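You operate a simulated robot arm through the tools that you are given. There is no shell and no other tool. Be economical: measure what you need, move in short steps, check, and stop when the job is done.

Carry out the task below with a simulated two-armed robot. There is one attempt and no reset: what you move stays moved.

TASK
Fill tube T6 to about 40 ml at the tap and add two squeezes of blue dye.
Fine: yellow switch on for the tap and off again; tube back in its pocket, dropper bottle back; leave the other tubes. Set down upright: what you pick out, dropper bottle.

The check looks at the end state, three seconds after you hand in, the way a careful person would. Anything else that was tipped, shoved, dropped, spilled or broken makes it a failure.

THE ROBOT
Two 7-joint arms with two-finger parallel grippers on one trunk, on a base that drives. Base frame: it is fixed to the floor where the robot stands at the start and does not move with it; the origin is under the middle of the robot, x ahead of it, y to its left, z up; the surface under the hand at the start is at about z = 0.772. Readings come in m, degrees, newtons and seconds.
The left shoulder is at the start at [0.07, 0.163, 1.145], the right one opposite. With the tool pointing down near the work surface each hand reaches from about 0.38 to 0.88 m from the robot's upright axis, wherever it stands, measured 20 degrees to its own side. Places, roughly: yellow switch [0.5, 0.2, 0.8]. Payload 3.43 kg a hand.
Tool frame (each hand has its own): the origin (TCP) lies between the finger pads and is the grasp point; the fingertips stand 0.034 m ahead of it; z points along the fingers, y is the line along which they close. The gripper opens to 0.128 m. The fingers are 0.024 m wide and 0.012 m thick; the gripper's body (0.048 by 0.13 m) begins 0.096 m behind the TCP.
Orientation is that of the tool frame in the base frame, as a unit quaternion [w, x, y, z]. With the fingers straight down and closing along the base's y, the tool's x points along the base's -x, its y along +y and its z along -z.

THE INTERFACE
- The arms move only by the tool nudge_tool. It takes "left_motion", "right_motion" or both (then of equal length, played together; a hand with none holds still); each is a list that holds one entry, the list of rows, each a list of 7 numbers: the shift along the tool's x, y, z in units of 150 mm (1.0 is 150 mm), then the turn, a rotation vector about the tool's x, y, z in units of 60 degrees (1.0 is 60 degrees), then the gripper command, from -1 (fully open) to 1 (shut), values between in proportion. In form: [[[tx, ty, tz, ax, ay, az, gripper], ...]]. A call has 1 to 10 rows; each row is the pose to reach, as a shift and turn from the pose commanded when the call began, along the tool's axes at that moment. A call with a number of a shift or a turn outside -1 to 1 is refused whole. Rows are played at 5 a second. More than 0.05 m and 8.6 degrees between two rows, or a gripper value outside its range, and nothing of the call is played. A pose out of reach is approached as far as the arm can. The call stops where the force on the tool passes 70 N (or 10 N more than at its start, if that is more) or the arm is blocked; 0.2 s more then pass. Each finger travels about 0.153 m/s and halts on what it meets, pressing with about 21 N; the grip force reading is that of the motor and also rises with nothing between the fingers. The clock runs only during rows and for 0.2 s after the last one: add rows that repeat a pose to give the fingers time. It gives the time, the measured TCP pose, the force on the tool (base axes), the opening and the grip force at its end, in the units of the frame above (readings bear some noise), with the torque about the TCP (base axes, N m) and any sound that the robot's microphone picked up.
- Cameras (640 x 400 px; columns grow to the right, rows downward): "scene" is now at [0.1279, 0.0326, 1.3656]; the picture's right is [0.40, -0.92, 0.00], its down [-0.59, -0.26, -0.77] and it looks along [0.70, 0.30, -0.64] (base axes); focal length 251 px, centre (320, 200). "left" rides on the left gripper at [0.076, 0.011, -0.16] in its tool frame; the picture's right is [-0.15, 0.99, 0.00], its down [-0.88, -0.13, -0.46] and it looks along [-0.45, -0.07, 0.89] (tool axes); focal length 234 px, centre (320, 200). "right" rides on the right gripper at [0.076, -0.011, -0.16] in its tool frame; the picture's right is [0.15, 0.99, 0.00], its down [-0.88, 0.13, -0.46] and it looks along [-0.45, 0.07, 0.89] (tool axes); focal length 234 px, centre (320, 200). There is no depth. A picture from a camera that has moved, and an enlarged one, comes with that camera's place and axes in the base frame and with its lens.
- camera(camera): a new picture of that camera. The clock stands still meanwhile.
- move_column(by): slides the trunk up (or, below 0, down) by that many m; the arms and the scene camera ride with it, the base frame stays. It gives what a move gives, with no picture.
- steer(legs): drives the robot by 1 to 6 legs, each [ahead, left, turn to the left] in m, m and degrees, along the robot's own axes; the way and the turn of a leg run together, so that a leg with both is an arc; at most 1.5 m and 180 degrees a leg. The arms and the cameras ride along, it lands a little off, and it stops where it bumps. It gives what a move gives.
- pan_tilt(pan, tilt): turns the head with the scene camera to pan (to the left, within 86 degrees either way) and tilt (down, from -29 to 69), counted from straight ahead of the robot. It gives what a move gives.
- zoom(camera, box): a new picture of the part [left, top, right, bottom] of that camera's present view, enlarged. The clock stands still meanwhile.
- finish_job(): hands the job in; it is judged then, once.

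Go step by step. Nothing tells you exact positions but the pictures and the camera data: compare them with the known pose of the tool, close in by small moves and look again before you grip or let go. The budget is 120 turns and 100 pictures, counting those below and the enlarged ones. Unless the task says otherwise, let go and move clear before handing in.

The tools are called by a JSON object that holds its "fn" and its "kwargs". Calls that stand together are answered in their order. nudge_tool: Moves the arms, as the interface text tells. Its arguments: {"type":"object","properties":{"left_motion":{"type":"array"},"right_motion":{"type":"array"}},"required":[]} The other tools are called the same way: move_column (by) slides the trunk up or down; steer (legs) drives the base; pan_tilt (pan, tilt) turns the head that bears the scene camera; camera (camera) takes a picture; zoom (camera, box) takes an enlarged picture of a part of a camera's view; finish_job () hands the job in.

At the start:

```text
clock: 0.0
left_position: [0.4382, 0.4108, 1.123]
left_orientation: [0.0, -0.001, 1.0, 0.0]
left_force: [-1.5, 0.4, 0.5]
left_torque: [0.01, 0.01, 0.0]
left_finger_gap: 0.1277
left_grip_force: 0.0
right_position: [0.4403, -0.0331, 1.1591]
right_orientation: [0.0, 0.0, 1.0, 0.001]
right_force: [-0.2, 0.1, 0.1]
right_torque: [-0.01, -0.01, 0.02]
right_finger_gap: 0.1279
right_grip_force: 0.2
trunk travel left (down, up): [-0.625, 0.315]
robot x, y, heading: [-0.002, -0.0001, -0.0]
head pan, tilt: [23.5, 40.0]
```

scene: 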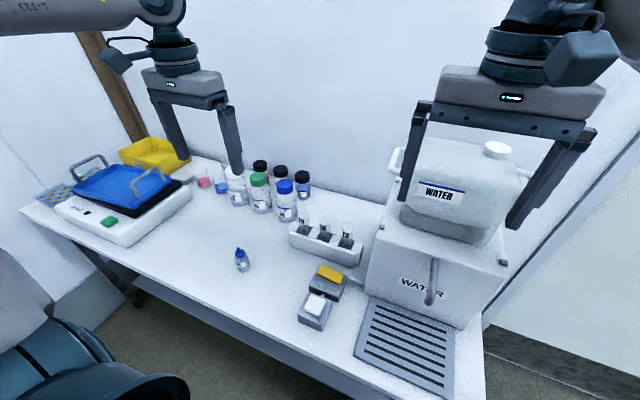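
right: 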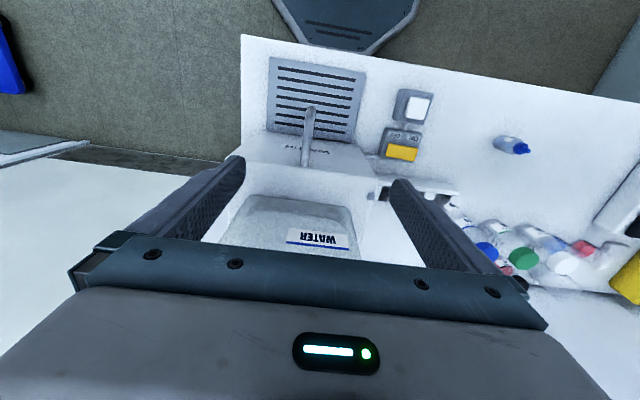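
left: 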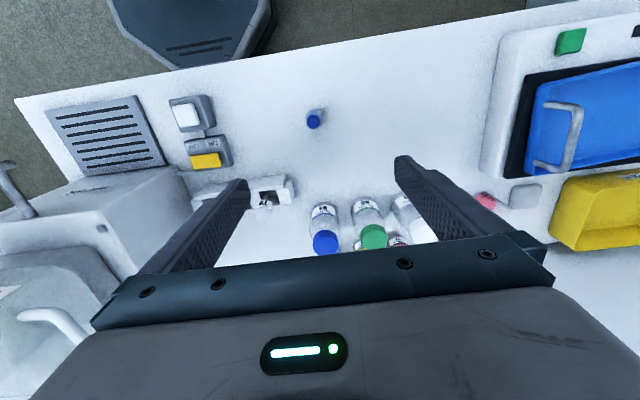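

I see a tube rack with three tubes, a yellow and a white switch, a tap with a drip tray, and a blue dropper bottle. I will enlarge the key areas to read the labels.

{"fn": "zoom", "kwargs": {"camera": "scene", "box": [270, 190, 390, 265]}}

{"fn": "zoom", "kwargs": {"camera": "scene", "box": [280, 240, 460, 352]}}

{"fn": "zoom", "kwargs": {"camera": "scene", "box": [180, 150, 320, 280]}}

```text
5.33 times, centred on (330, 228) of scene
camera zoom: at [0.1279, 0.0326, 1.3656], right [0.4, -0.92, 0.0], down [-0.59, -0.26, -0.77], along [0.7, 0.3, -0.64], focal length 1340 px, centre (267, 53)
```

zoom: 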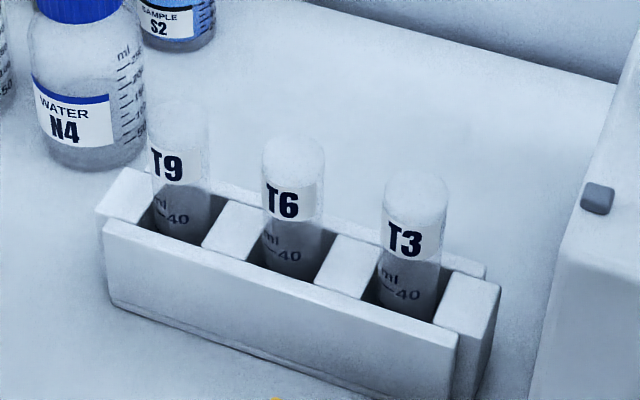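

```text
3.56 times, centred on (370, 296) of scene
camera zoom: at [0.1279, 0.0326, 1.3656], right [0.4, -0.92, 0.0], down [-0.59, -0.26, -0.77], along [0.7, 0.3, -0.64], focal length 893 px, centre (142, -141)
```

zoom: 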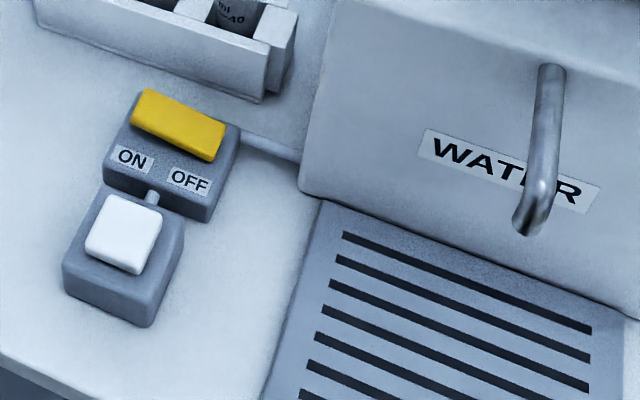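

```text
3.08 times, centred on (250, 215) of scene
camera zoom: at [0.1279, 0.0326, 1.3656], right [0.4, -0.92, 0.0], down [-0.59, -0.26, -0.77], along [0.7, 0.3, -0.64], focal length 773 px, centre (535, 154)
```

zoom: 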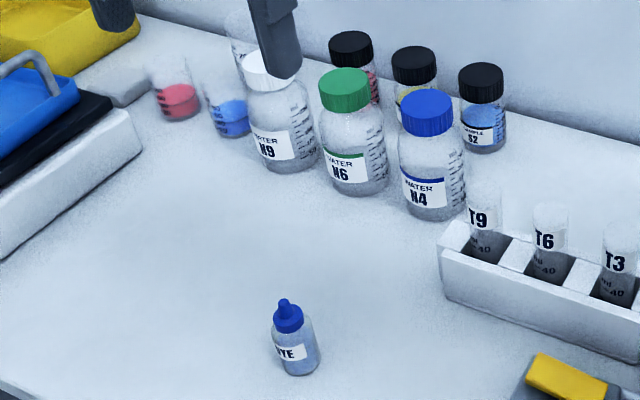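

The tubes read T9, T6 and T3, and T6 is at about (0.565, 0.207) with its rim near z 0.91. The spout tip is near (0.40, -0.05, 0.957). The right hand will carry the tube and the left hand will work the switch and dropper, so I start by tilting the right hand 45° and moving it toward T6.

{"fn": "nudge_tool", "kwargs": {"right_motion": [[[0.022, 0.155, 0.11, 0, -0.125, 0, -1], [0.044, 0.31, 0.22, 0, -0.25, 0, -0.6], [0.066, 0.465, 0.33, 0, -0.375, 0, -0.3], [0.09, 0.62, 0.44, 0, -0.5, 0, 0], [0.11, 0.78, 0.55, 0, -0.625, 0, 0.1], [0.133, 0.933, 0.667, 0, -0.75, 0, 0.1]]]}}

{"fn": "camera", "kwargs": {"camera": "right"}}

{"fn": "camera", "kwargs": {"camera": "scene"}}

```text
clock: 1.4
left_position: [0.4396, 0.4116, 1.1235]
left_orientation: [0.0, -0.001, 1.0, -0.001]
left_force: [-0.3, 0.7, -0.3]
left_torque: [0.02, -0.01, 0.01]
left_finger_gap: 0.1279
left_grip_force: 0.1
right_position: [0.4218, 0.1099, 1.0583]
right_orientation: [0.383, 0.0, 0.924, -0.001]
right_force: [-0.1, 0.4, -0.6]
right_torque: [-0.05, -0.03, -0.01]
right_finger_gap: 0.0579
right_grip_force: 0.1
trunk travel left (down, up): [-0.625, 0.315]
robot x, y, heading: [0.0022, 0.0036, 0.1]
head pan, tilt: [23.5, 40.0]
```

```text
93 pictures are left
camera right: at [0.2539, 0.0973, 1.1172], right [-0.1, 0.99, -0.1], down [0.3, 0.13, 0.95], along [0.95, 0.07, -0.31], focal length 234 px, centre (320, 200)
```

right: 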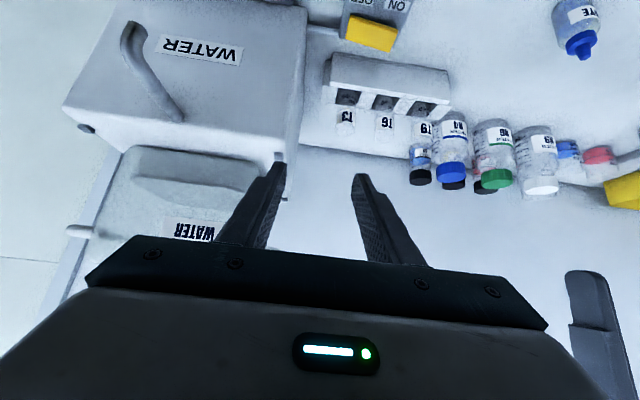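

```text
92 pictures are left
camera scene: at [0.1273, 0.0346, 1.3656], right [0.4, -0.92, 0.0], down [-0.59, -0.26, -0.77], along [0.7, 0.3, -0.64], focal length 251 px, centre (320, 200)
```

scene: 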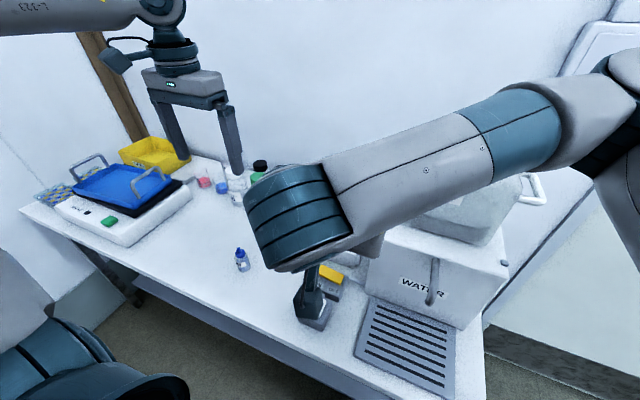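

The tilt worked. I will enlarge the rack in the right camera's view to measure T6.

{"fn": "zoom", "kwargs": {"camera": "right", "box": [320, 40, 480, 140]}}

```text
4.00 times, centred on (400, 90) of right
camera zoom: at [0.2539, 0.0973, 1.1172], right [-0.1, 0.99, -0.1], down [0.3, 0.13, 0.95], along [0.95, 0.07, -0.31], focal length 937 px, centre (0, 640)
```

zoom: 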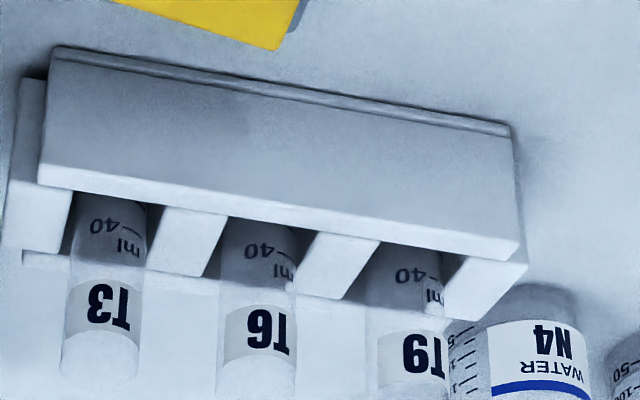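

T6 is at about (0.57, 0.207). I move y first, then advance to a pre-grasp about 8 cm back along the tool axis.

{"fn": "nudge_tool", "kwargs": {"right_motion": [[[0.0, 0.22, 0.1, 0, 0, 0, 0.12], [0.05, 0.44, 0.2, 0, 0, 0, 0.12], [0.1, 0.647, 0.4, 0, 0, 0, 0.12], [0.13, 0.647, 0.6, 0, 0, 0, 0.12], [0.165, 0.647, 0.8, 0, 0, 0, 0.12], [0.165, 0.647, 0.93, 0, 0, 0, 0.12], [0.165, 0.647, 0.93, 0, 0, 0, 0.12]]]}}

{"fn": "camera", "kwargs": {"camera": "right"}}

{"fn": "camera", "kwargs": {"camera": "left"}}

```text
clock: 3.0
left_position: [0.439, 0.4101, 1.1226]
left_orientation: [0.0, -0.001, 1.0, 0.0]
left_force: [0.1, -0.5, -0.2]
left_torque: [-0.02, -0.02, -0.02]
left_finger_gap: 0.1279
left_grip_force: 0.0
right_position: [0.5012, 0.2036, 0.9426]
right_orientation: [0.383, 0.0, 0.924, 0.001]
right_force: [-0.3, 0.0, 0.1]
right_torque: [-0.03, -0.02, -0.05]
right_finger_gap: 0.0562
right_grip_force: 0.1
trunk travel left (down, up): [-0.625, 0.315]
robot x, y, heading: [0.0027, 0.0022, 0.1]
head pan, tilt: [23.5, 40.0]
```

```text
90 pictures are left
camera right: at [0.3346, 0.1901, 1.0026], right [-0.1, 0.99, -0.1], down [0.3, 0.13, 0.94], along [0.95, 0.07, -0.31], focal length 234 px, centre (320, 200)
```

right: 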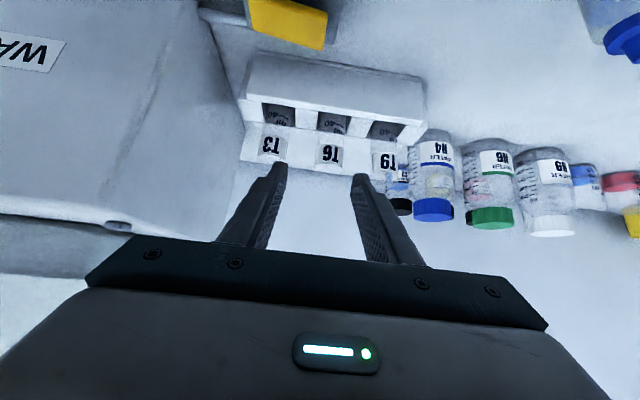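

```text
89 pictures are left
camera left: at [0.3629, 0.4212, 1.2813], right [0.15, 0.99, 0.0], down [0.88, -0.13, 0.46], along [0.45, -0.07, -0.89], focal length 234 px, centre (320, 200)
```

left: 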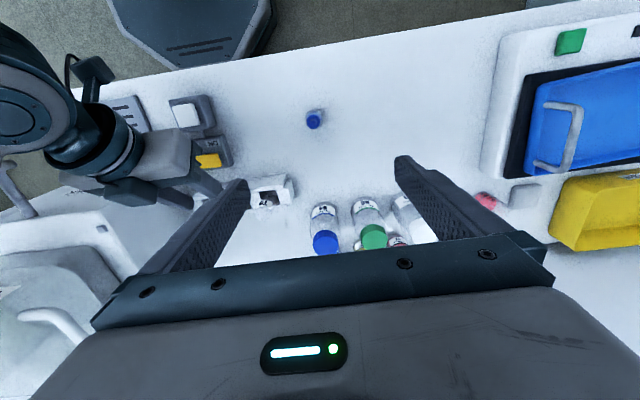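

T6 is centred near (0.577, 0.21). I close in part of the way and check.

{"fn": "nudge_tool", "kwargs": {"right_motion": [[[0, 0.043, 0.13, 0, 0, 0, 0.12], [0, 0.043, 0.26, 0, 0, 0, 0.12], [-0.01, 0.043, 0.39, 0, 0, 0, 0.12], [-0.01, 0.043, 0.45, 0, 0, 0, 0.12]]]}}

{"fn": "camera", "kwargs": {"camera": "right"}}

{"fn": "zoom", "kwargs": {"camera": "left", "box": [150, 90, 350, 215]}}

```text
clock: 4.0
left_position: [0.439, 0.4103, 1.1229]
left_orientation: [0.0, -0.001, 1.0, 0.0]
left_force: [-0.1, 0.0, -0.3]
left_torque: [0.01, 0.02, 0.03]
left_finger_gap: 0.1282
left_grip_force: 0.1
right_position: [0.5483, 0.2101, 0.896]
right_orientation: [0.383, 0.0, 0.924, 0.0]
right_force: [0.4, 0.4, 0.0]
right_torque: [0.02, 0.0, 0.01]
right_finger_gap: 0.0563
right_grip_force: 0.1
trunk travel left (down, up): [-0.625, 0.315]
robot x, y, heading: [-0.0006, 0.0003, -0.2]
head pan, tilt: [23.5, 40.0]
```

```text
88 pictures are left
camera right: at [0.3827, 0.1973, 0.9554], right [-0.1, 0.99, -0.1], down [0.3, 0.13, 0.94], along [0.95, 0.07, -0.31], focal length 234 px, centre (320, 200)
```

right: 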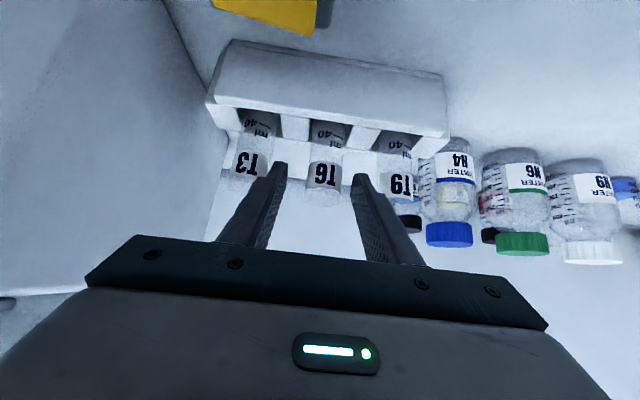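

```text
3.20 times, centred on (250, 152) of left
camera zoom: at [0.3632, 0.4213, 1.2812], right [0.15, 0.99, 0.0], down [0.88, -0.13, 0.46], along [0.45, -0.07, -0.89], focal length 749 px, centre (544, 352)
```

zoom: 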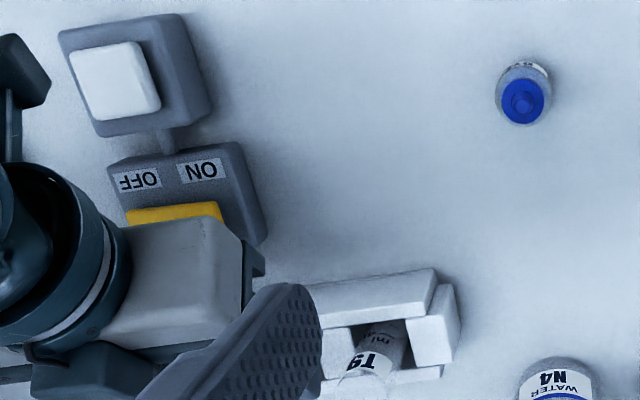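

T6 sits about 3 mm to the left of the finger centre line. I narrow the fingers a little to clear its neighbours, make the final advance, and grip gently.

{"fn": "nudge_tool", "kwargs": {"right_motion": [[[0, 0.02, 0, 0, 0, 0, 0.28], [0, 0.02, 0.08, 0, 0, 0, 0.28], [0, 0.02, 0.16, 0, 0, 0, 0.28], [0, 0.02, 0.215, 0, 0, 0, 0.28], [0, 0.02, 0.215, 0, 0, 0, 0.28]]]}}

{"fn": "camera", "kwargs": {"camera": "right"}}

```text
clock: 5.2
left_position: [0.439, 0.4108, 1.1218]
left_orientation: [0.0, -0.001, 1.0, 0.0]
left_force: [-0.1, -0.3, -0.1]
left_torque: [-0.01, 0.01, 0.02]
left_finger_gap: 0.128
left_grip_force: 0.0
right_position: [0.5722, 0.2125, 0.8723]
right_orientation: [0.383, -0.001, 0.924, 0.001]
right_force: [-0.8, 0.1, -0.3]
right_torque: [0.01, 0.01, 0.02]
right_finger_gap: 0.0459
right_grip_force: 0.1
trunk travel left (down, up): [-0.625, 0.315]
robot x, y, heading: [-0.0018, 0.0016, -0.2]
head pan, tilt: [23.5, 40.0]
```

```text
86 pictures are left
camera right: at [0.4058, 0.2006, 0.9323], right [-0.1, 0.99, -0.1], down [0.3, 0.13, 0.94], along [0.95, 0.07, -0.31], focal length 234 px, centre (320, 200)
```

right: 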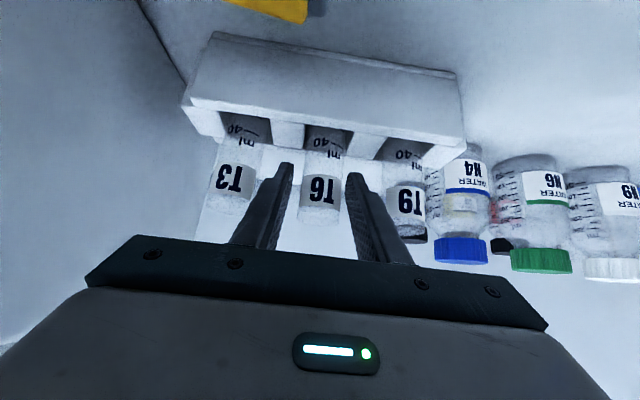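

T6 is between the pads at TCP depth. I grip it.

{"fn": "nudge_tool", "kwargs": {"right_motion": [[[0, 0, 0, 0, 0, 0, 0.5], [0, 0, 0, 0, 0, 0, 0.7], [0, 0, 0, 0, 0, 0, 0.7], [0, 0, 0, 0, 0, 0, 0.7]]]}}

{"fn": "camera", "kwargs": {"camera": "right"}}

```text
clock: 6.2
left_position: [0.4392, 0.4101, 1.1229]
left_orientation: [0.0, -0.001, 1.0, 0.0]
left_force: [0.4, 0.6, 0.5]
left_torque: [0.01, -0.03, -0.02]
left_finger_gap: 0.1281
left_grip_force: 0.0
right_position: [0.5714, 0.2141, 0.8729]
right_orientation: [0.382, 0.0, 0.924, 0.0]
right_force: [0.2, 0.5, 0.1]
right_torque: [-0.01, -0.02, -0.01]
right_finger_gap: 0.0306
right_grip_force: 21.1
trunk travel left (down, up): [-0.625, 0.315]
robot x, y, heading: [-0.0006, 0.0006, 0.0]
head pan, tilt: [23.5, 40.0]
```

```text
85 pictures are left
camera right: at [0.4057, 0.2007, 0.9324], right [-0.1, 0.99, -0.1], down [0.3, 0.13, 0.94], along [0.95, 0.07, -0.31], focal length 234 px, centre (320, 200)
```

right: 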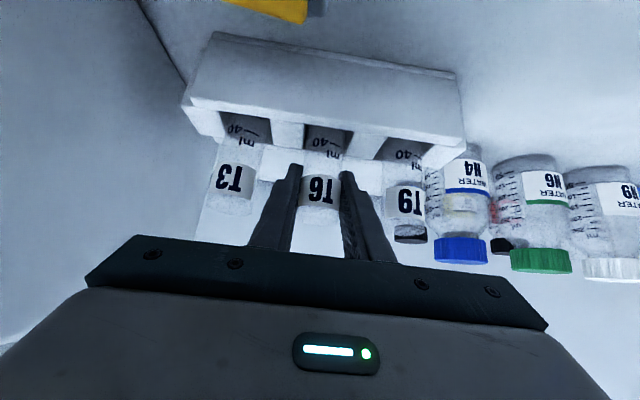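

It is held at a 30.6 mm opening. I lift straight up 12 cm.

{"fn": "nudge_tool", "kwargs": {"right_motion": [[[-0.08, 0, -0.08, 0, 0, 0, 0.7], [-0.18, 0, -0.18, 0, 0, 0, 0.7], [-0.28, 0, -0.28, 0, 0, 0, 0.7], [-0.38, 0, -0.38, 0, 0, 0, 0.7], [-0.48, 0, -0.48, 0, 0, 0, 0.7], [-0.566, 0, -0.566, 0, 0, 0, 0.7]]]}}

{"fn": "camera", "kwargs": {"camera": "right"}}

{"fn": "camera", "kwargs": {"camera": "left"}}

```text
clock: 7.6
left_position: [0.4379, 0.4104, 1.1228]
left_orientation: [0.0, -0.001, 1.0, 0.0]
left_force: [0.3, -0.4, -0.2]
left_torque: [0.03, 0.01, 0.01]
left_finger_gap: 0.1279
left_grip_force: 0.1
right_position: [0.5719, 0.2142, 0.9945]
right_orientation: [0.383, 0.0, 0.924, 0.0]
right_force: [-0.1, 0.6, 0.3]
right_torque: [0.01, 0.03, 0.0]
right_finger_gap: 0.0306
right_grip_force: 21.3
trunk travel left (down, up): [-0.625, 0.315]
robot x, y, heading: [-0.0021, -0.0014, -0.4]
head pan, tilt: [23.5, 40.0]
```

```text
84 pictures are left
camera right: at [0.4071, 0.2013, 1.0528], right [-0.1, 0.99, -0.1], down [0.3, 0.13, 0.94], along [0.95, 0.07, -0.31], focal length 234 px, centre (320, 200)
```

right: 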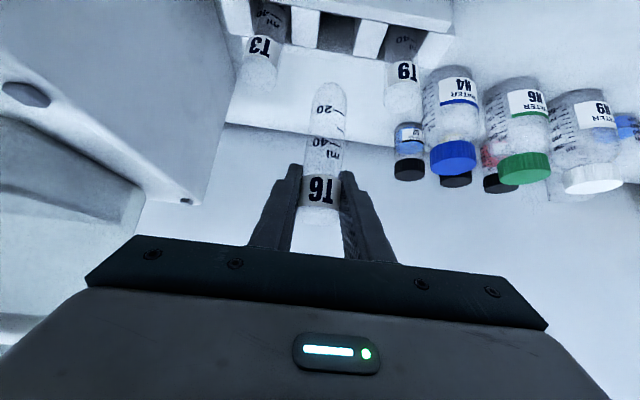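

```text
83 pictures are left
camera left: at [0.3629, 0.4211, 1.2814], right [0.15, 0.99, 0.0], down [0.88, -0.13, 0.46], along [0.45, -0.07, -0.89], focal length 234 px, centre (320, 200)
```

left: 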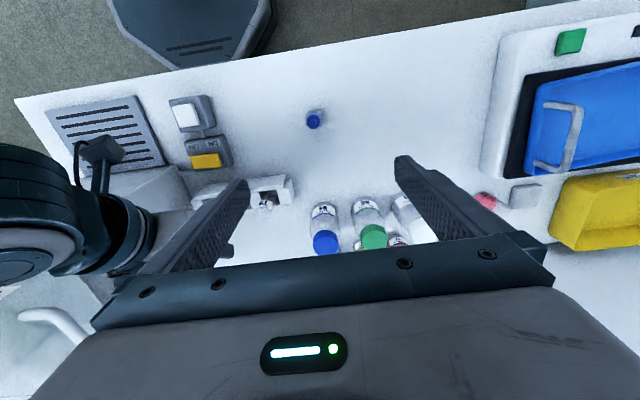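

T6 is clear of the rack, empty, with 20 and 40 ml marks showing. The tap is too close for a tilted hand, so I drive back 0.13 m.

{"fn": "steer", "kwargs": {"legs": [[-0.13, 0, 0]]}}

{"fn": "pan_tilt", "kwargs": {"pan": 10, "tilt": 42}}

{"fn": "camera", "kwargs": {"camera": "scene"}}

```text
clock: 8.9
left_position: [0.3099, 0.4092, 1.1212]
left_orientation: [-0.001, 0.0, 1.0, 0.0]
left_force: [0.0, -1.1, -0.1]
left_torque: [-0.01, -0.01, 0.01]
left_finger_gap: 0.128
left_grip_force: 0.0
right_position: [0.4456, 0.2128, 0.993]
right_orientation: [0.382, 0.001, 0.924, 0.0]
right_force: [0.7, 0.0, -0.7]
right_torque: [0.03, -0.01, -0.02]
right_finger_gap: 0.0308
right_grip_force: 21.2
trunk travel left (down, up): [-0.625, 0.315]
robot x, y, heading: [-0.1336, -0.001, -0.1]
head pan, tilt: [23.5, 40.0]
```

```text
clock: 9.7
left_position: [0.3095, 0.4094, 1.1234]
left_orientation: [0.0, 0.0, 1.0, -0.001]
left_force: [0.1, -0.6, 0.0]
left_torque: [0.0, 0.01, -0.02]
left_finger_gap: 0.1278
left_grip_force: 0.1
right_position: [0.4434, 0.2124, 0.9933]
right_orientation: [0.383, 0.001, 0.924, -0.001]
right_force: [0.5, -0.2, -0.5]
right_torque: [0.02, -0.01, -0.01]
right_finger_gap: 0.0308
right_grip_force: 20.8
trunk travel left (down, up): [-0.625, 0.315]
robot x, y, heading: [-0.1283, 0.001, -0.0]
head pan, tilt: [10.0, 42.0]
```

```text
82 pictures are left
camera scene: at [0.0016, 0.0132, 1.3627], right [0.17, -0.98, 0.0], down [-0.66, -0.12, -0.74], along [0.73, 0.13, -0.67], focal length 251 px, centre (320, 200)
```

scene: 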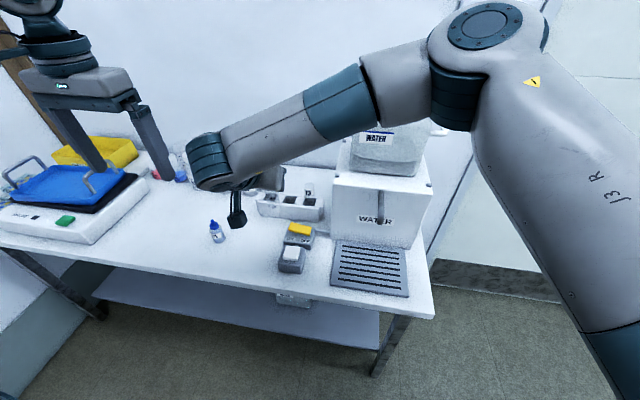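

Path clear. I bring the tube back and to the right at height, staying in front of the switches and spout.

{"fn": "nudge_tool", "kwargs": {"right_motion": [[[0.1, -0.15, -0.1, 0, 0, 0, 0.7], [0.21, -0.32, -0.21, 0, 0, 0, 0.7], [0.32, -0.5, -0.32, 0, 0, 0, 0.7], [0.43, -0.68, -0.43, 0, 0, 0, 0.7], [0.537, -0.88, -0.537, 0, 0, 0, 0.7]]]}}

{"fn": "nudge_tool", "kwargs": {"right_motion": [[[0.0, -0.15, 0, 0, 0, 0, 0.7], [0.04, -0.32, 0.04, 0, 0, 0, 0.7], [0.1, -0.5, 0.1, 0, 0, 0, 0.7], [0.2, -0.68, 0.2, 0, 0, 0, 0.7], [0.3, -0.87, 0.3, 0, 0, 0, 0.7], [0.41, -0.87, 0.41, 0, 0, 0, 0.7]]]}}

{"fn": "camera", "kwargs": {"camera": "right"}}

{"fn": "camera", "kwargs": {"camera": "scene"}}

```text
clock: 10.8
left_position: [0.3084, 0.4085, 1.1226]
left_orientation: [0.0, -0.001, 1.0, -0.001]
left_force: [-0.2, 0.3, 0.7]
left_torque: [-0.02, 0.0, 0.0]
left_finger_gap: 0.128
left_grip_force: 0.1
right_position: [0.3285, 0.0811, 0.9925]
right_orientation: [0.382, 0.002, 0.924, 0.0]
right_force: [-0.4, 0.1, -0.2]
right_torque: [0.02, -0.01, 0.03]
right_finger_gap: 0.0303
right_grip_force: 21.7
trunk travel left (down, up): [-0.625, 0.315]
robot x, y, heading: [-0.1269, -0.0014, -0.1]
head pan, tilt: [10.0, 42.0]
```

```text
clock: 12.2
left_position: [0.3097, 0.411, 1.1226]
left_orientation: [0.0, 0.0, 1.0, 0.0]
left_force: [0.5, -0.2, -0.3]
left_torque: [-0.01, 0.03, 0.0]
left_finger_gap: 0.1281
left_grip_force: 0.1
right_position: [0.3367, -0.0416, 0.9032]
right_orientation: [0.383, 0.0, 0.924, 0.0]
right_force: [0.1, -0.7, -0.2]
right_torque: [0.0, -0.02, -0.02]
right_finger_gap: 0.0305
right_grip_force: 20.5
right hand out of reach, approached as far as the arm can: row 5, 6
trunk travel left (down, up): [-0.625, 0.315]
robot x, y, heading: [-0.129, -0.0014, -0.0]
head pan, tilt: [10.0, 42.0]
```

```text
81 pictures are left
camera right: at [0.1703, -0.0545, 0.9629], right [-0.1, 0.99, -0.1], down [0.3, 0.13, 0.94], along [0.95, 0.06, -0.31], focal length 234 px, centre (320, 200)
```

right: 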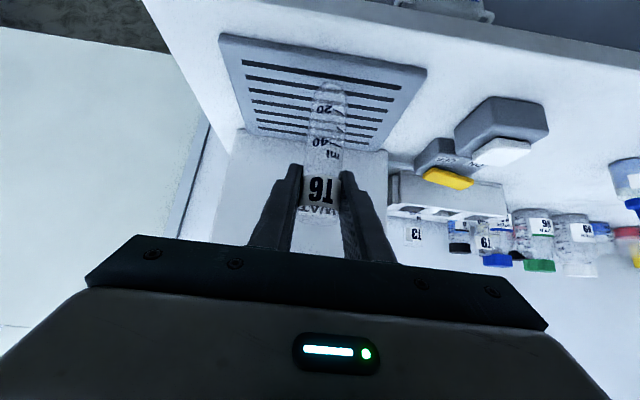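

```text
80 pictures are left
camera scene: at [0.0021, 0.0137, 1.3627], right [0.17, -0.99, 0.0], down [-0.66, -0.12, -0.74], along [0.73, 0.13, -0.67], focal length 251 px, centre (320, 200)
```

scene: 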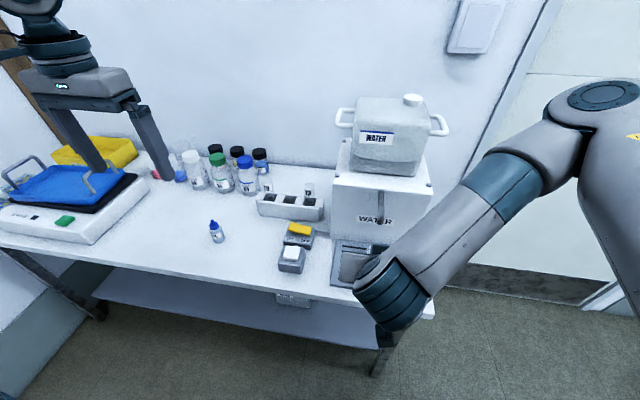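

The tube is in front of the tap. I enlarge the spout to fix its tip position.

{"fn": "zoom", "kwargs": {"camera": "scene", "box": [330, 190, 426, 250]}}

{"fn": "zoom", "kwargs": {"camera": "left", "box": [0, 100, 240, 250]}}

```text
6.67 times, centred on (378, 220) of scene
camera zoom: at [0.0021, 0.0137, 1.3627], right [0.17, -0.99, 0.0], down [-0.66, -0.12, -0.74], along [0.73, 0.13, -0.67], focal length 1675 px, centre (-67, 67)
```

zoom: 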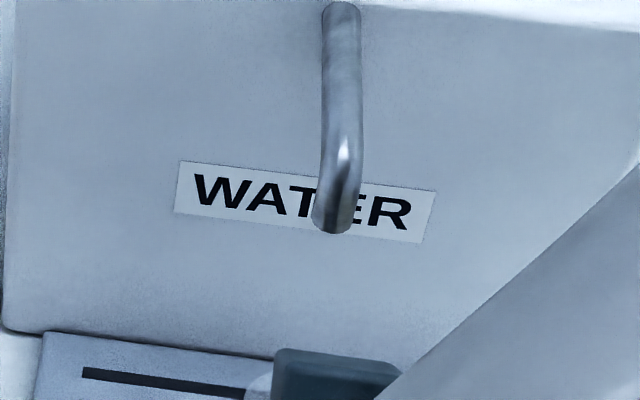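

```text
2.67 times, centred on (120, 175) of left
camera zoom: at [0.2337, 0.4213, 1.2809], right [0.15, 0.99, 0.0], down [0.88, -0.13, 0.46], along [0.45, -0.07, -0.89], focal length 624 px, centre (853, 267)
```

zoom: 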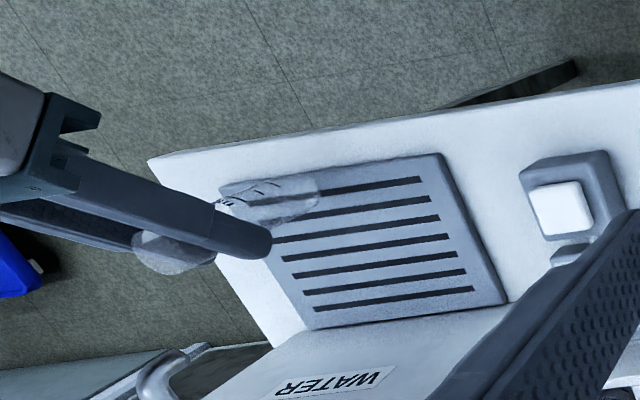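

The spout tip is about (0.405, -0.052, 0.94), opening downward. I advance part way beneath it with the rim kept at about 0.92, then look.

{"fn": "nudge_tool", "kwargs": {"right_motion": [[[-0.06, -0.02, 0.08, 0, 0, 0, 0.7], [-0.12, -0.02, 0.15, 0, 0, 0, 0.7], [-0.18, -0.02, 0.22, 0, 0, 0, 0.7], [-0.22, -0.02, 0.273, 0, 0, 0, 0.7]]]}}

{"fn": "zoom", "kwargs": {"camera": "scene", "box": [330, 180, 458, 260]}}

{"fn": "zoom", "kwargs": {"camera": "left", "box": [0, 150, 160, 250]}}

{"fn": "camera", "kwargs": {"camera": "right"}}

```text
clock: 13.2
left_position: [0.3097, 0.4105, 1.1223]
left_orientation: [0.0, -0.001, 1.0, -0.001]
left_force: [-0.7, 0.7, 0.3]
left_torque: [0.01, 0.0, 0.0]
left_finger_gap: 0.1281
left_grip_force: 0.0
right_position: [0.3898, -0.0452, 0.8982]
right_orientation: [0.383, 0.001, 0.924, 0.0]
right_force: [0.4, 0.1, -0.4]
right_torque: [0.0, -0.02, -0.06]
right_finger_gap: 0.0305
right_grip_force: 21.2
trunk travel left (down, up): [-0.625, 0.315]
robot x, y, heading: [-0.1299, -0.0045, 0.1]
head pan, tilt: [10.0, 42.0]
```

```text
5.00 times, centred on (394, 220) of scene
camera zoom: at [0.002, 0.013, 1.3627], right [0.17, -0.99, 0.0], down [-0.66, -0.12, -0.74], along [0.73, 0.13, -0.67], focal length 1256 px, centre (-50, 100)
```

zoom: 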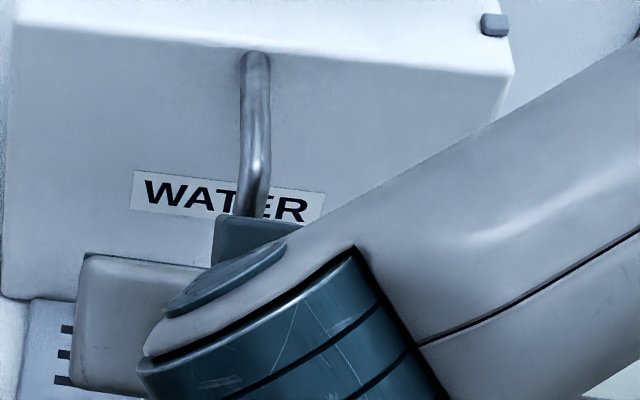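

```text
4.00 times, centred on (80, 200) of left
camera zoom: at [0.2336, 0.4206, 1.2811], right [0.15, 0.99, 0.0], down [0.88, -0.13, 0.46], along [0.45, -0.07, -0.89], focal length 937 px, centre (1280, 200)
```

zoom: 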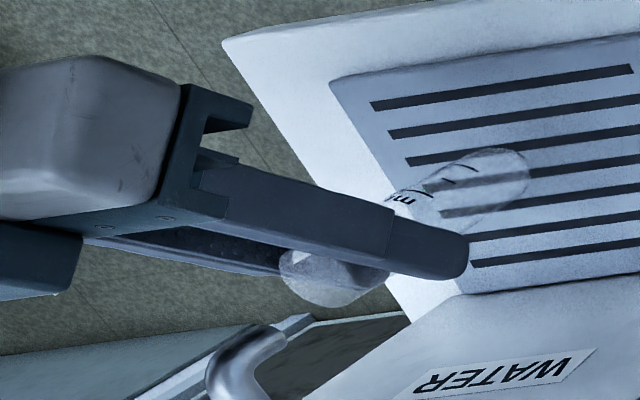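

```text
75 pictures are left
camera right: at [0.2226, -0.0581, 0.9582], right [-0.1, 0.99, -0.1], down [0.3, 0.13, 0.94], along [0.95, 0.06, -0.31], focal length 234 px, centre (320, 200)
```

right: 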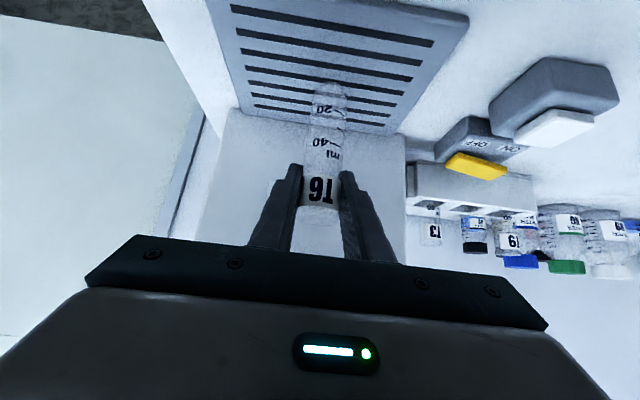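

The left view shows the outlet just ahead of the tube rim, at about (0.409, -0.054, 0.94). I move 15 mm forward and 8 mm right.

{"fn": "nudge_tool", "kwargs": {"right_motion": [[[-0.03, -0.03, 0.03, 0, 0, 0, 0.7], [-0.073, -0.053, 0.073, 0, 0, 0, 0.7], [-0.073, -0.053, 0.073, 0, 0, 0, 0.7]]]}}

{"fn": "zoom", "kwargs": {"camera": "left", "box": [0, 150, 160, 250]}}

{"fn": "zoom", "kwargs": {"camera": "right", "box": [240, 70, 400, 250]}}

```text
clock: 14.1
left_position: [0.3101, 0.4092, 1.1231]
left_orientation: [0.0, 0.0, 1.0, 0.001]
left_force: [0.0, 0.7, -0.9]
left_torque: [0.02, 0.05, 0.02]
left_finger_gap: 0.1278
left_grip_force: 0.1
right_position: [0.4036, -0.055, 0.8982]
right_orientation: [0.383, 0.003, 0.924, -0.001]
right_force: [0.2, 0.0, -0.8]
right_torque: [-0.02, 0.01, -0.04]
right_finger_gap: 0.0307
right_grip_force: 21.6
trunk travel left (down, up): [-0.625, 0.315]
robot x, y, heading: [-0.1292, 0.0028, -0.2]
head pan, tilt: [10.0, 42.0]
```

```text
4.00 times, centred on (80, 200) of left
camera zoom: at [0.2333, 0.4209, 1.2811], right [0.15, 0.99, 0.0], down [0.88, -0.13, 0.46], along [0.45, -0.07, -0.89], focal length 937 px, centre (1280, 200)
```

zoom: 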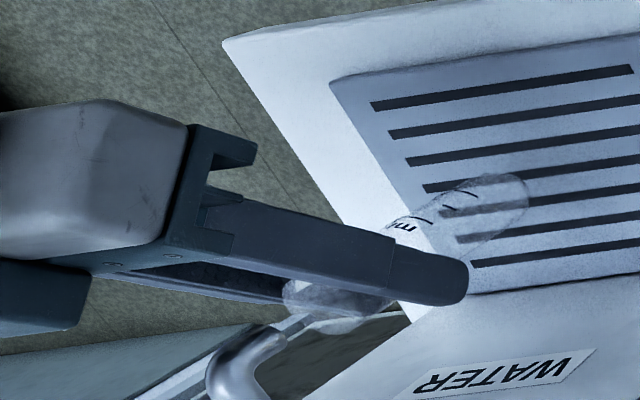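

```text
2.22 times, centred on (320, 160) of right
camera zoom: at [0.237, -0.0668, 0.9579], right [-0.1, 0.99, -0.1], down [0.3, 0.13, 0.94], along [0.95, 0.06, -0.31], focal length 520 px, centre (320, 289)
```

zoom: 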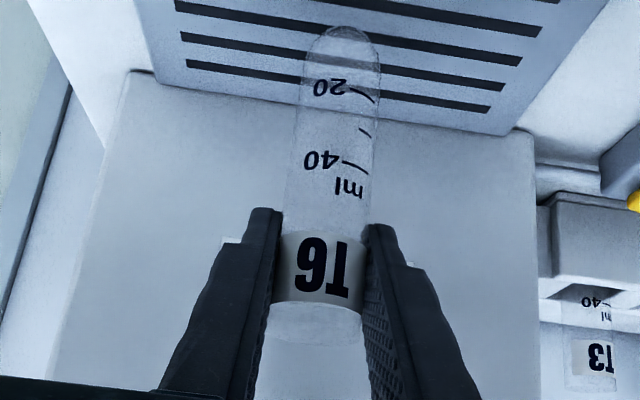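

The tube mouth looks to be under the outlet. I check for the spout in the right camera just above the rim.

{"fn": "zoom", "kwargs": {"camera": "right", "box": [260, 180, 380, 260]}}

{"fn": "pan_tilt", "kwargs": {"pan": 0, "tilt": 45}}

{"fn": "camera", "kwargs": {"camera": "scene"}}

```text
5.00 times, centred on (320, 220) of right
camera zoom: at [0.237, -0.0668, 0.9579], right [-0.1, 0.99, -0.1], down [0.3, 0.13, 0.94], along [0.95, 0.06, -0.31], focal length 1171 px, centre (320, 100)
```

zoom: 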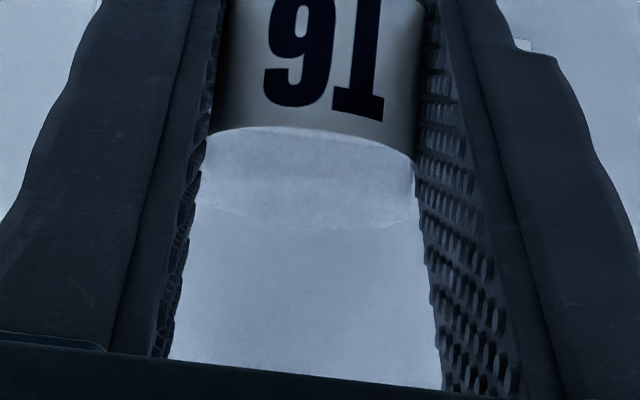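

```text
clock: 14.8
left_position: [0.3094, 0.4106, 1.1219]
left_orientation: [0.0, -0.001, 1.0, 0.0]
left_force: [-0.2, 0.0, 1.0]
left_torque: [0.02, -0.03, 0.02]
left_finger_gap: 0.1281
left_grip_force: 0.1
right_position: [0.4036, -0.0561, 0.8987]
right_orientation: [0.382, 0.001, 0.924, 0.0]
right_force: [-0.7, -0.1, -1.2]
right_torque: [-0.04, -0.02, 0.01]
right_finger_gap: 0.0307
right_grip_force: 21.0
trunk travel left (down, up): [-0.625, 0.315]
robot x, y, heading: [-0.1281, 0.0014, -0.2]
head pan, tilt: [0.0, 45.0]
```

```text
71 pictures are left
camera scene: at [0.0007, -0.0014, 1.3584], right [0.0, -1.0, 0.0], down [-0.71, 0.0, -0.71], along [0.71, 0.0, -0.71], focal length 251 px, centre (320, 200)
```

scene: 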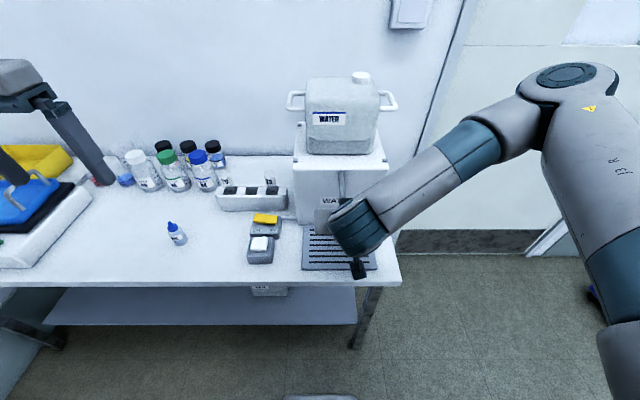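

The outlet is above z 0.943, so the rim is safely below it. I bring the left hand, with closed fingers, toward the switch and use its camera for a second look at the spout.

{"fn": "nudge_tool", "kwargs": {"left_motion": [[[-0.05, -0.15, 0.05, 0, 0, 0, -0.5], [-0.1, -0.3, 0.1, 0, 0, 0, 0], [-0.15, -0.45, 0.15, 0, 0, 0, 0.5], [-0.2, -0.6, 0.2, 0, 0, 0, 1], [-0.25, -0.75, 0.25, 0, 0, 0, 1], [-0.3, -0.93, 0.3, 0, 0, 0, 1]]]}}

{"fn": "camera", "kwargs": {"camera": "left"}}

```text
clock: 16.2
left_position: [0.3542, 0.2659, 1.078]
left_orientation: [0.0, 0.0, 1.0, 0.001]
left_force: [-0.6, 0.4, -0.4]
left_torque: [-0.01, -0.01, 0.03]
left_finger_gap: 0.0
left_grip_force: 21.1
right_position: [0.4045, -0.0564, 0.8973]
right_orientation: [0.382, 0.002, 0.924, 0.0]
right_force: [1.1, -0.3, 0.1]
right_torque: [0.0, 0.0, 0.01]
right_finger_gap: 0.0305
right_grip_force: 21.3
trunk travel left (down, up): [-0.625, 0.315]
robot x, y, heading: [-0.1328, -0.0016, -0.1]
head pan, tilt: [0.0, 45.0]
```

```text
70 pictures are left
camera left: at [0.2794, 0.2771, 1.2359], right [0.15, 0.99, 0.0], down [0.88, -0.13, 0.46], along [0.45, -0.07, -0.89], focal length 234 px, centre (320, 200)
```

left: 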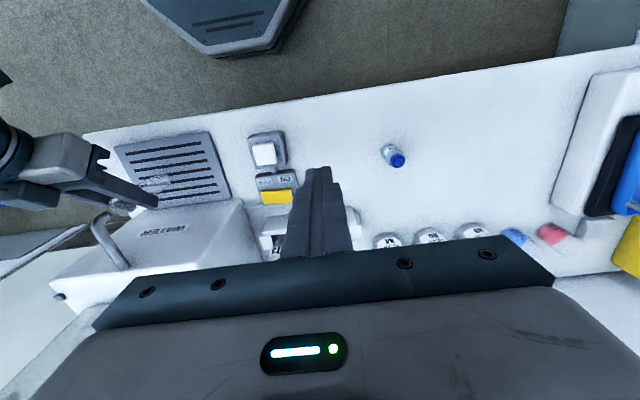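

{"fn": "zoom", "kwargs": {"camera": "left", "box": [70, 170, 166, 230]}}

{"fn": "zoom", "kwargs": {"camera": "left", "box": [230, 120, 358, 200]}}

```text
6.67 times, centred on (118, 200) of left
camera zoom: at [0.2794, 0.2771, 1.2359], right [0.15, 0.99, 0.0], down [0.88, -0.13, 0.46], along [0.45, -0.07, -0.89], focal length 1561 px, centre (1667, 200)
```

zoom: 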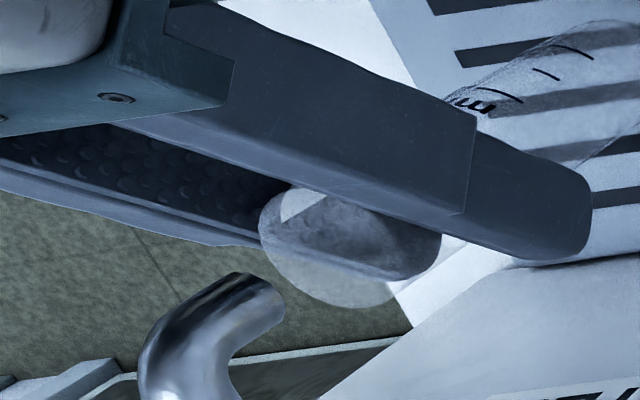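

```text
5.00 times, centred on (294, 160) of left
camera zoom: at [0.2794, 0.2771, 1.2359], right [0.15, 0.99, 0.0], down [0.88, -0.13, 0.46], along [0.45, -0.07, -0.89], focal length 1171 px, centre (450, 400)
```

zoom: 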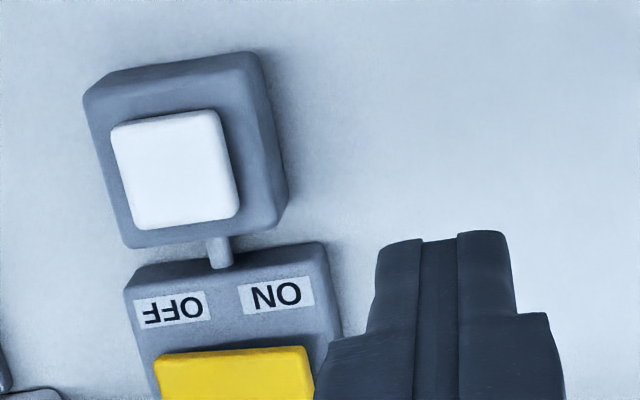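

Mouth centre (0.405, -0.049) lines up with the spout (0.404, -0.051). The yellow rocker is at about (0.471, 0.157) with its ON half at y ≈ 0.175, so I bring the left fingertips above that half.

{"fn": "nudge_tool", "kwargs": {"left_motion": [[[-0.13, -0.1, 0.1, 0, 0, 0, 1], [-0.26, -0.2, 0.25, 0, 0, 0, 1], [-0.4, -0.3, 0.4, 0, 0, 0, 1], [-0.53, -0.4, 0.6, 0, 0, 0, 1], [-0.66, -0.5, 0.8, 0, 0, 0, 1], [-0.787, -0.6, 0.95, 0, 0, 0, 1], [-0.787, -0.6, 0.95, 0, 0, 0, 1]]]}}

{"fn": "camera", "kwargs": {"camera": "left"}}

{"fn": "zoom", "kwargs": {"camera": "scene", "box": [200, 160, 400, 285]}}

```text
clock: 17.8
left_position: [0.4695, 0.1842, 0.9374]
left_orientation: [0.002, 0.0, 1.0, -0.002]
left_force: [-0.9, -0.5, 0.3]
left_torque: [-0.01, -0.03, -0.01]
left_finger_gap: 0.0003
left_grip_force: 21.1
left hand out of reach, approached as far as the arm can: row 6, 7
right_position: [0.4029, -0.0551, 0.8977]
right_orientation: [0.383, 0.001, 0.924, 0.0]
right_force: [0.1, -0.2, -0.3]
right_torque: [0.0, 0.01, 0.02]
right_finger_gap: 0.0307
right_grip_force: 20.9
trunk travel left (down, up): [-0.625, 0.315]
robot x, y, heading: [-0.131, 0.0011, -0.1]
head pan, tilt: [0.0, 45.0]
```

```text
67 pictures are left
camera left: at [0.3929, 0.195, 1.0955], right [0.15, 0.99, 0.0], down [0.88, -0.13, 0.46], along [0.45, -0.07, -0.89], focal length 234 px, centre (320, 200)
```

left: 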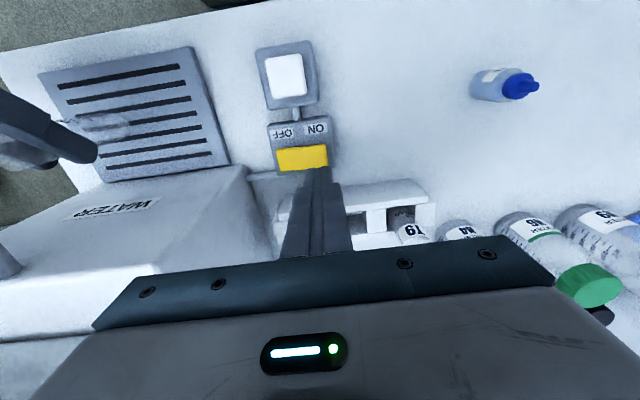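

```text
3.20 times, centred on (300, 222) of scene
camera zoom: at [-0.0003, -0.0016, 1.3585], right [0.0, -1.0, 0.0], down [-0.71, 0.0, -0.71], along [0.71, 0.0, -0.71], focal length 804 px, centre (384, 128)
```

zoom: 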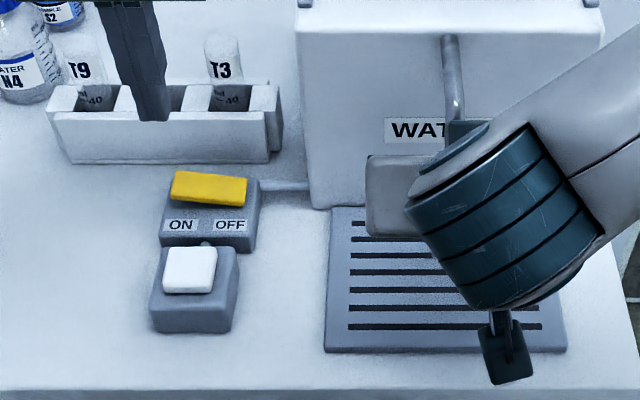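

The rocker spans y 0.137–0.184 at x ≈ 0.474, and my tip is at y 0.184, slightly too far left. I lower it while shifting right and see whether the arm follows.

{"fn": "nudge_tool", "kwargs": {"left_motion": [[[0, -0.03, 0.1, 0, 0, 0, 1], [0, -0.05, 0.2, 0, 0, 0, 1], [0, -0.05, 0.3, 0, 0, 0, 1], [0, -0.05, 0.42, 0, 0, 0, 1], [0, -0.05, 0.42, 0, 0, 0, 1]]]}}

{"fn": "zoom", "kwargs": {"camera": "scene", "box": [200, 160, 400, 285]}}

```text
clock: 19.0
left_position: [0.4561, 0.2003, 0.8867]
left_orientation: [0.0, -0.001, 1.0, -0.001]
left_force: [0.2, 0.5, 0.3]
left_torque: [0.02, 0.0, -0.01]
left_finger_gap: 0.0
left_grip_force: 20.9
left hand out of reach, approached as far as the arm can: row 1, 2, 3, 4, 5
right_position: [0.403, -0.0549, 0.8992]
right_orientation: [0.382, 0.001, 0.924, 0.0]
right_force: [-0.2, -0.2, -1.0]
right_torque: [0.01, 0.03, -0.05]
right_finger_gap: 0.0307
right_grip_force: 20.9
trunk travel left (down, up): [-0.625, 0.315]
robot x, y, heading: [-0.13, 0.0003, -0.2]
head pan, tilt: [0.0, 45.0]
```

```text
3.20 times, centred on (300, 222) of scene
camera zoom: at [0.0008, -0.0016, 1.3584], right [0.0, -1.0, 0.0], down [-0.71, 0.0, -0.71], along [0.71, 0.0, -0.71], focal length 804 px, centre (384, 128)
```

zoom: 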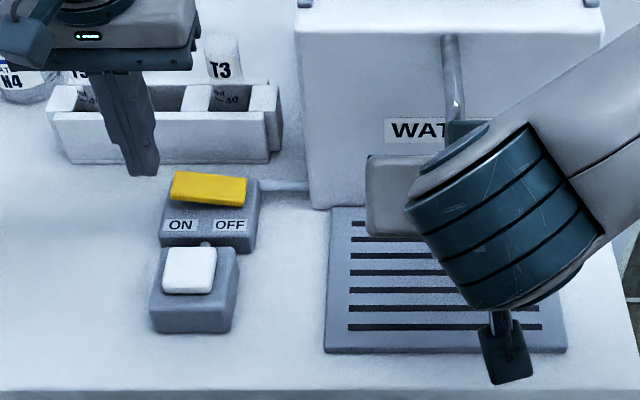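

The arm hits a limit there with the fingers straight down. I rise slightly and tilt the fingers 30° toward the right, which puts the wrist further left.

{"fn": "nudge_tool", "kwargs": {"left_motion": [[[0, 0.05, -0.1, 0.1, 0, 0, 1], [0, 0.1, -0.2, 0.2, 0, 0, 1], [0, 0.1, -0.2, 0.3, 0, 0, 1], [0, 0.1, -0.2, 0.4, 0, 0, 1], [0, 0.1, -0.2, 0.5, 0, 0, 1], [0, 0.1, -0.2, 0.5, 0, 0, 1]]]}}

{"fn": "camera", "kwargs": {"camera": "left"}}

```text
clock: 20.4
left_position: [0.4524, 0.2134, 0.918]
left_orientation: [0.0, 0.0, 0.966, -0.259]
left_force: [-0.7, -0.3, -0.1]
left_torque: [0.03, -0.04, 0.01]
left_finger_gap: 0.0002
left_grip_force: 21.2
right_position: [0.4028, -0.0549, 0.8973]
right_orientation: [0.383, 0.001, 0.924, 0.0]
right_force: [0.4, 0.3, -0.5]
right_torque: [0.01, -0.01, 0.0]
right_finger_gap: 0.0309
right_grip_force: 21.1
trunk travel left (down, up): [-0.625, 0.315]
robot x, y, heading: [-0.1311, 0.0017, -0.1]
head pan, tilt: [0.0, 45.0]
```

```text
64 pictures are left
camera left: at [0.3778, 0.3026, 1.0489], right [0.15, 0.86, -0.5], down [0.88, 0.12, 0.46], along [0.45, -0.5, -0.74], focal length 234 px, centre (320, 200)
```

left: 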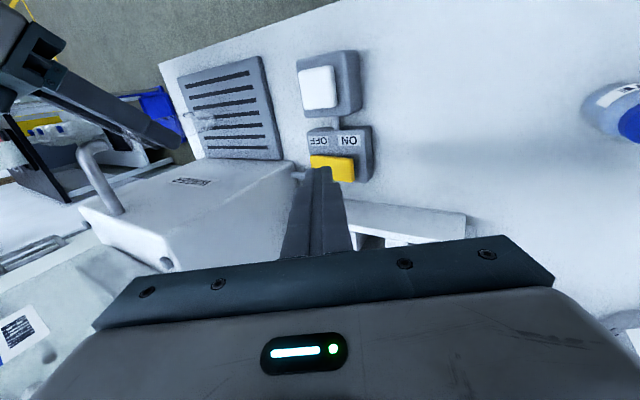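

The tilt works and the pose is reached. I move to about 3 cm above the ON half.

{"fn": "nudge_tool", "kwargs": {"left_motion": [[[-0.04, -0.02, 0.1, 0, 0, 0, 1], [-0.09, -0.04, 0.2, 0, 0, 0, 1], [-0.131, -0.052, 0.323, 0, 0, 0, 1], [-0.131, -0.052, 0.323, 0, 0, 0, 1]]]}}

{"fn": "camera", "kwargs": {"camera": "left"}}

{"fn": "zoom", "kwargs": {"camera": "scene", "box": [200, 160, 328, 240]}}

```text
clock: 21.4
left_position: [0.4745, 0.183, 0.8798]
left_orientation: [0.0, 0.001, 0.966, -0.259]
left_force: [0.9, 0.8, -0.1]
left_torque: [0.0, -0.01, -0.01]
left_finger_gap: 0.0
left_grip_force: 20.7
right_position: [0.4033, -0.0548, 0.8981]
right_orientation: [0.382, 0.0, 0.924, 0.0]
right_force: [0.2, -0.2, -1.5]
right_torque: [-0.02, -0.03, -0.01]
right_finger_gap: 0.0304
right_grip_force: 20.7
trunk travel left (down, up): [-0.625, 0.315]
robot x, y, heading: [-0.1261, -0.0001, -0.2]
head pan, tilt: [0.0, 45.0]
```

```text
63 pictures are left
camera left: at [0.3982, 0.2727, 1.0114], right [0.15, 0.86, -0.5], down [0.88, 0.12, 0.46], along [0.45, -0.5, -0.74], focal length 234 px, centre (320, 200)
```

left: 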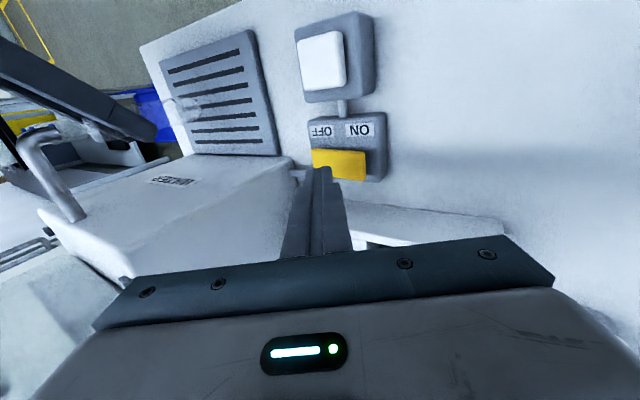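

```text
5.00 times, centred on (264, 200) of scene
camera zoom: at [0.0003, -0.0009, 1.3584], right [0.0, -1.0, 0.0], down [-0.71, 0.0, -0.71], along [0.71, 0.0, -0.71], focal length 1256 px, centre (600, 200)
```

zoom: 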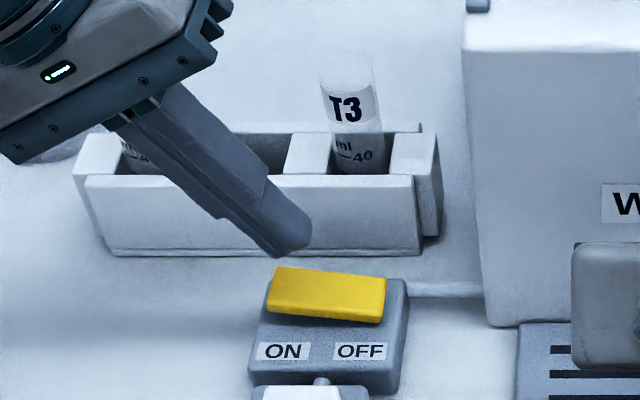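

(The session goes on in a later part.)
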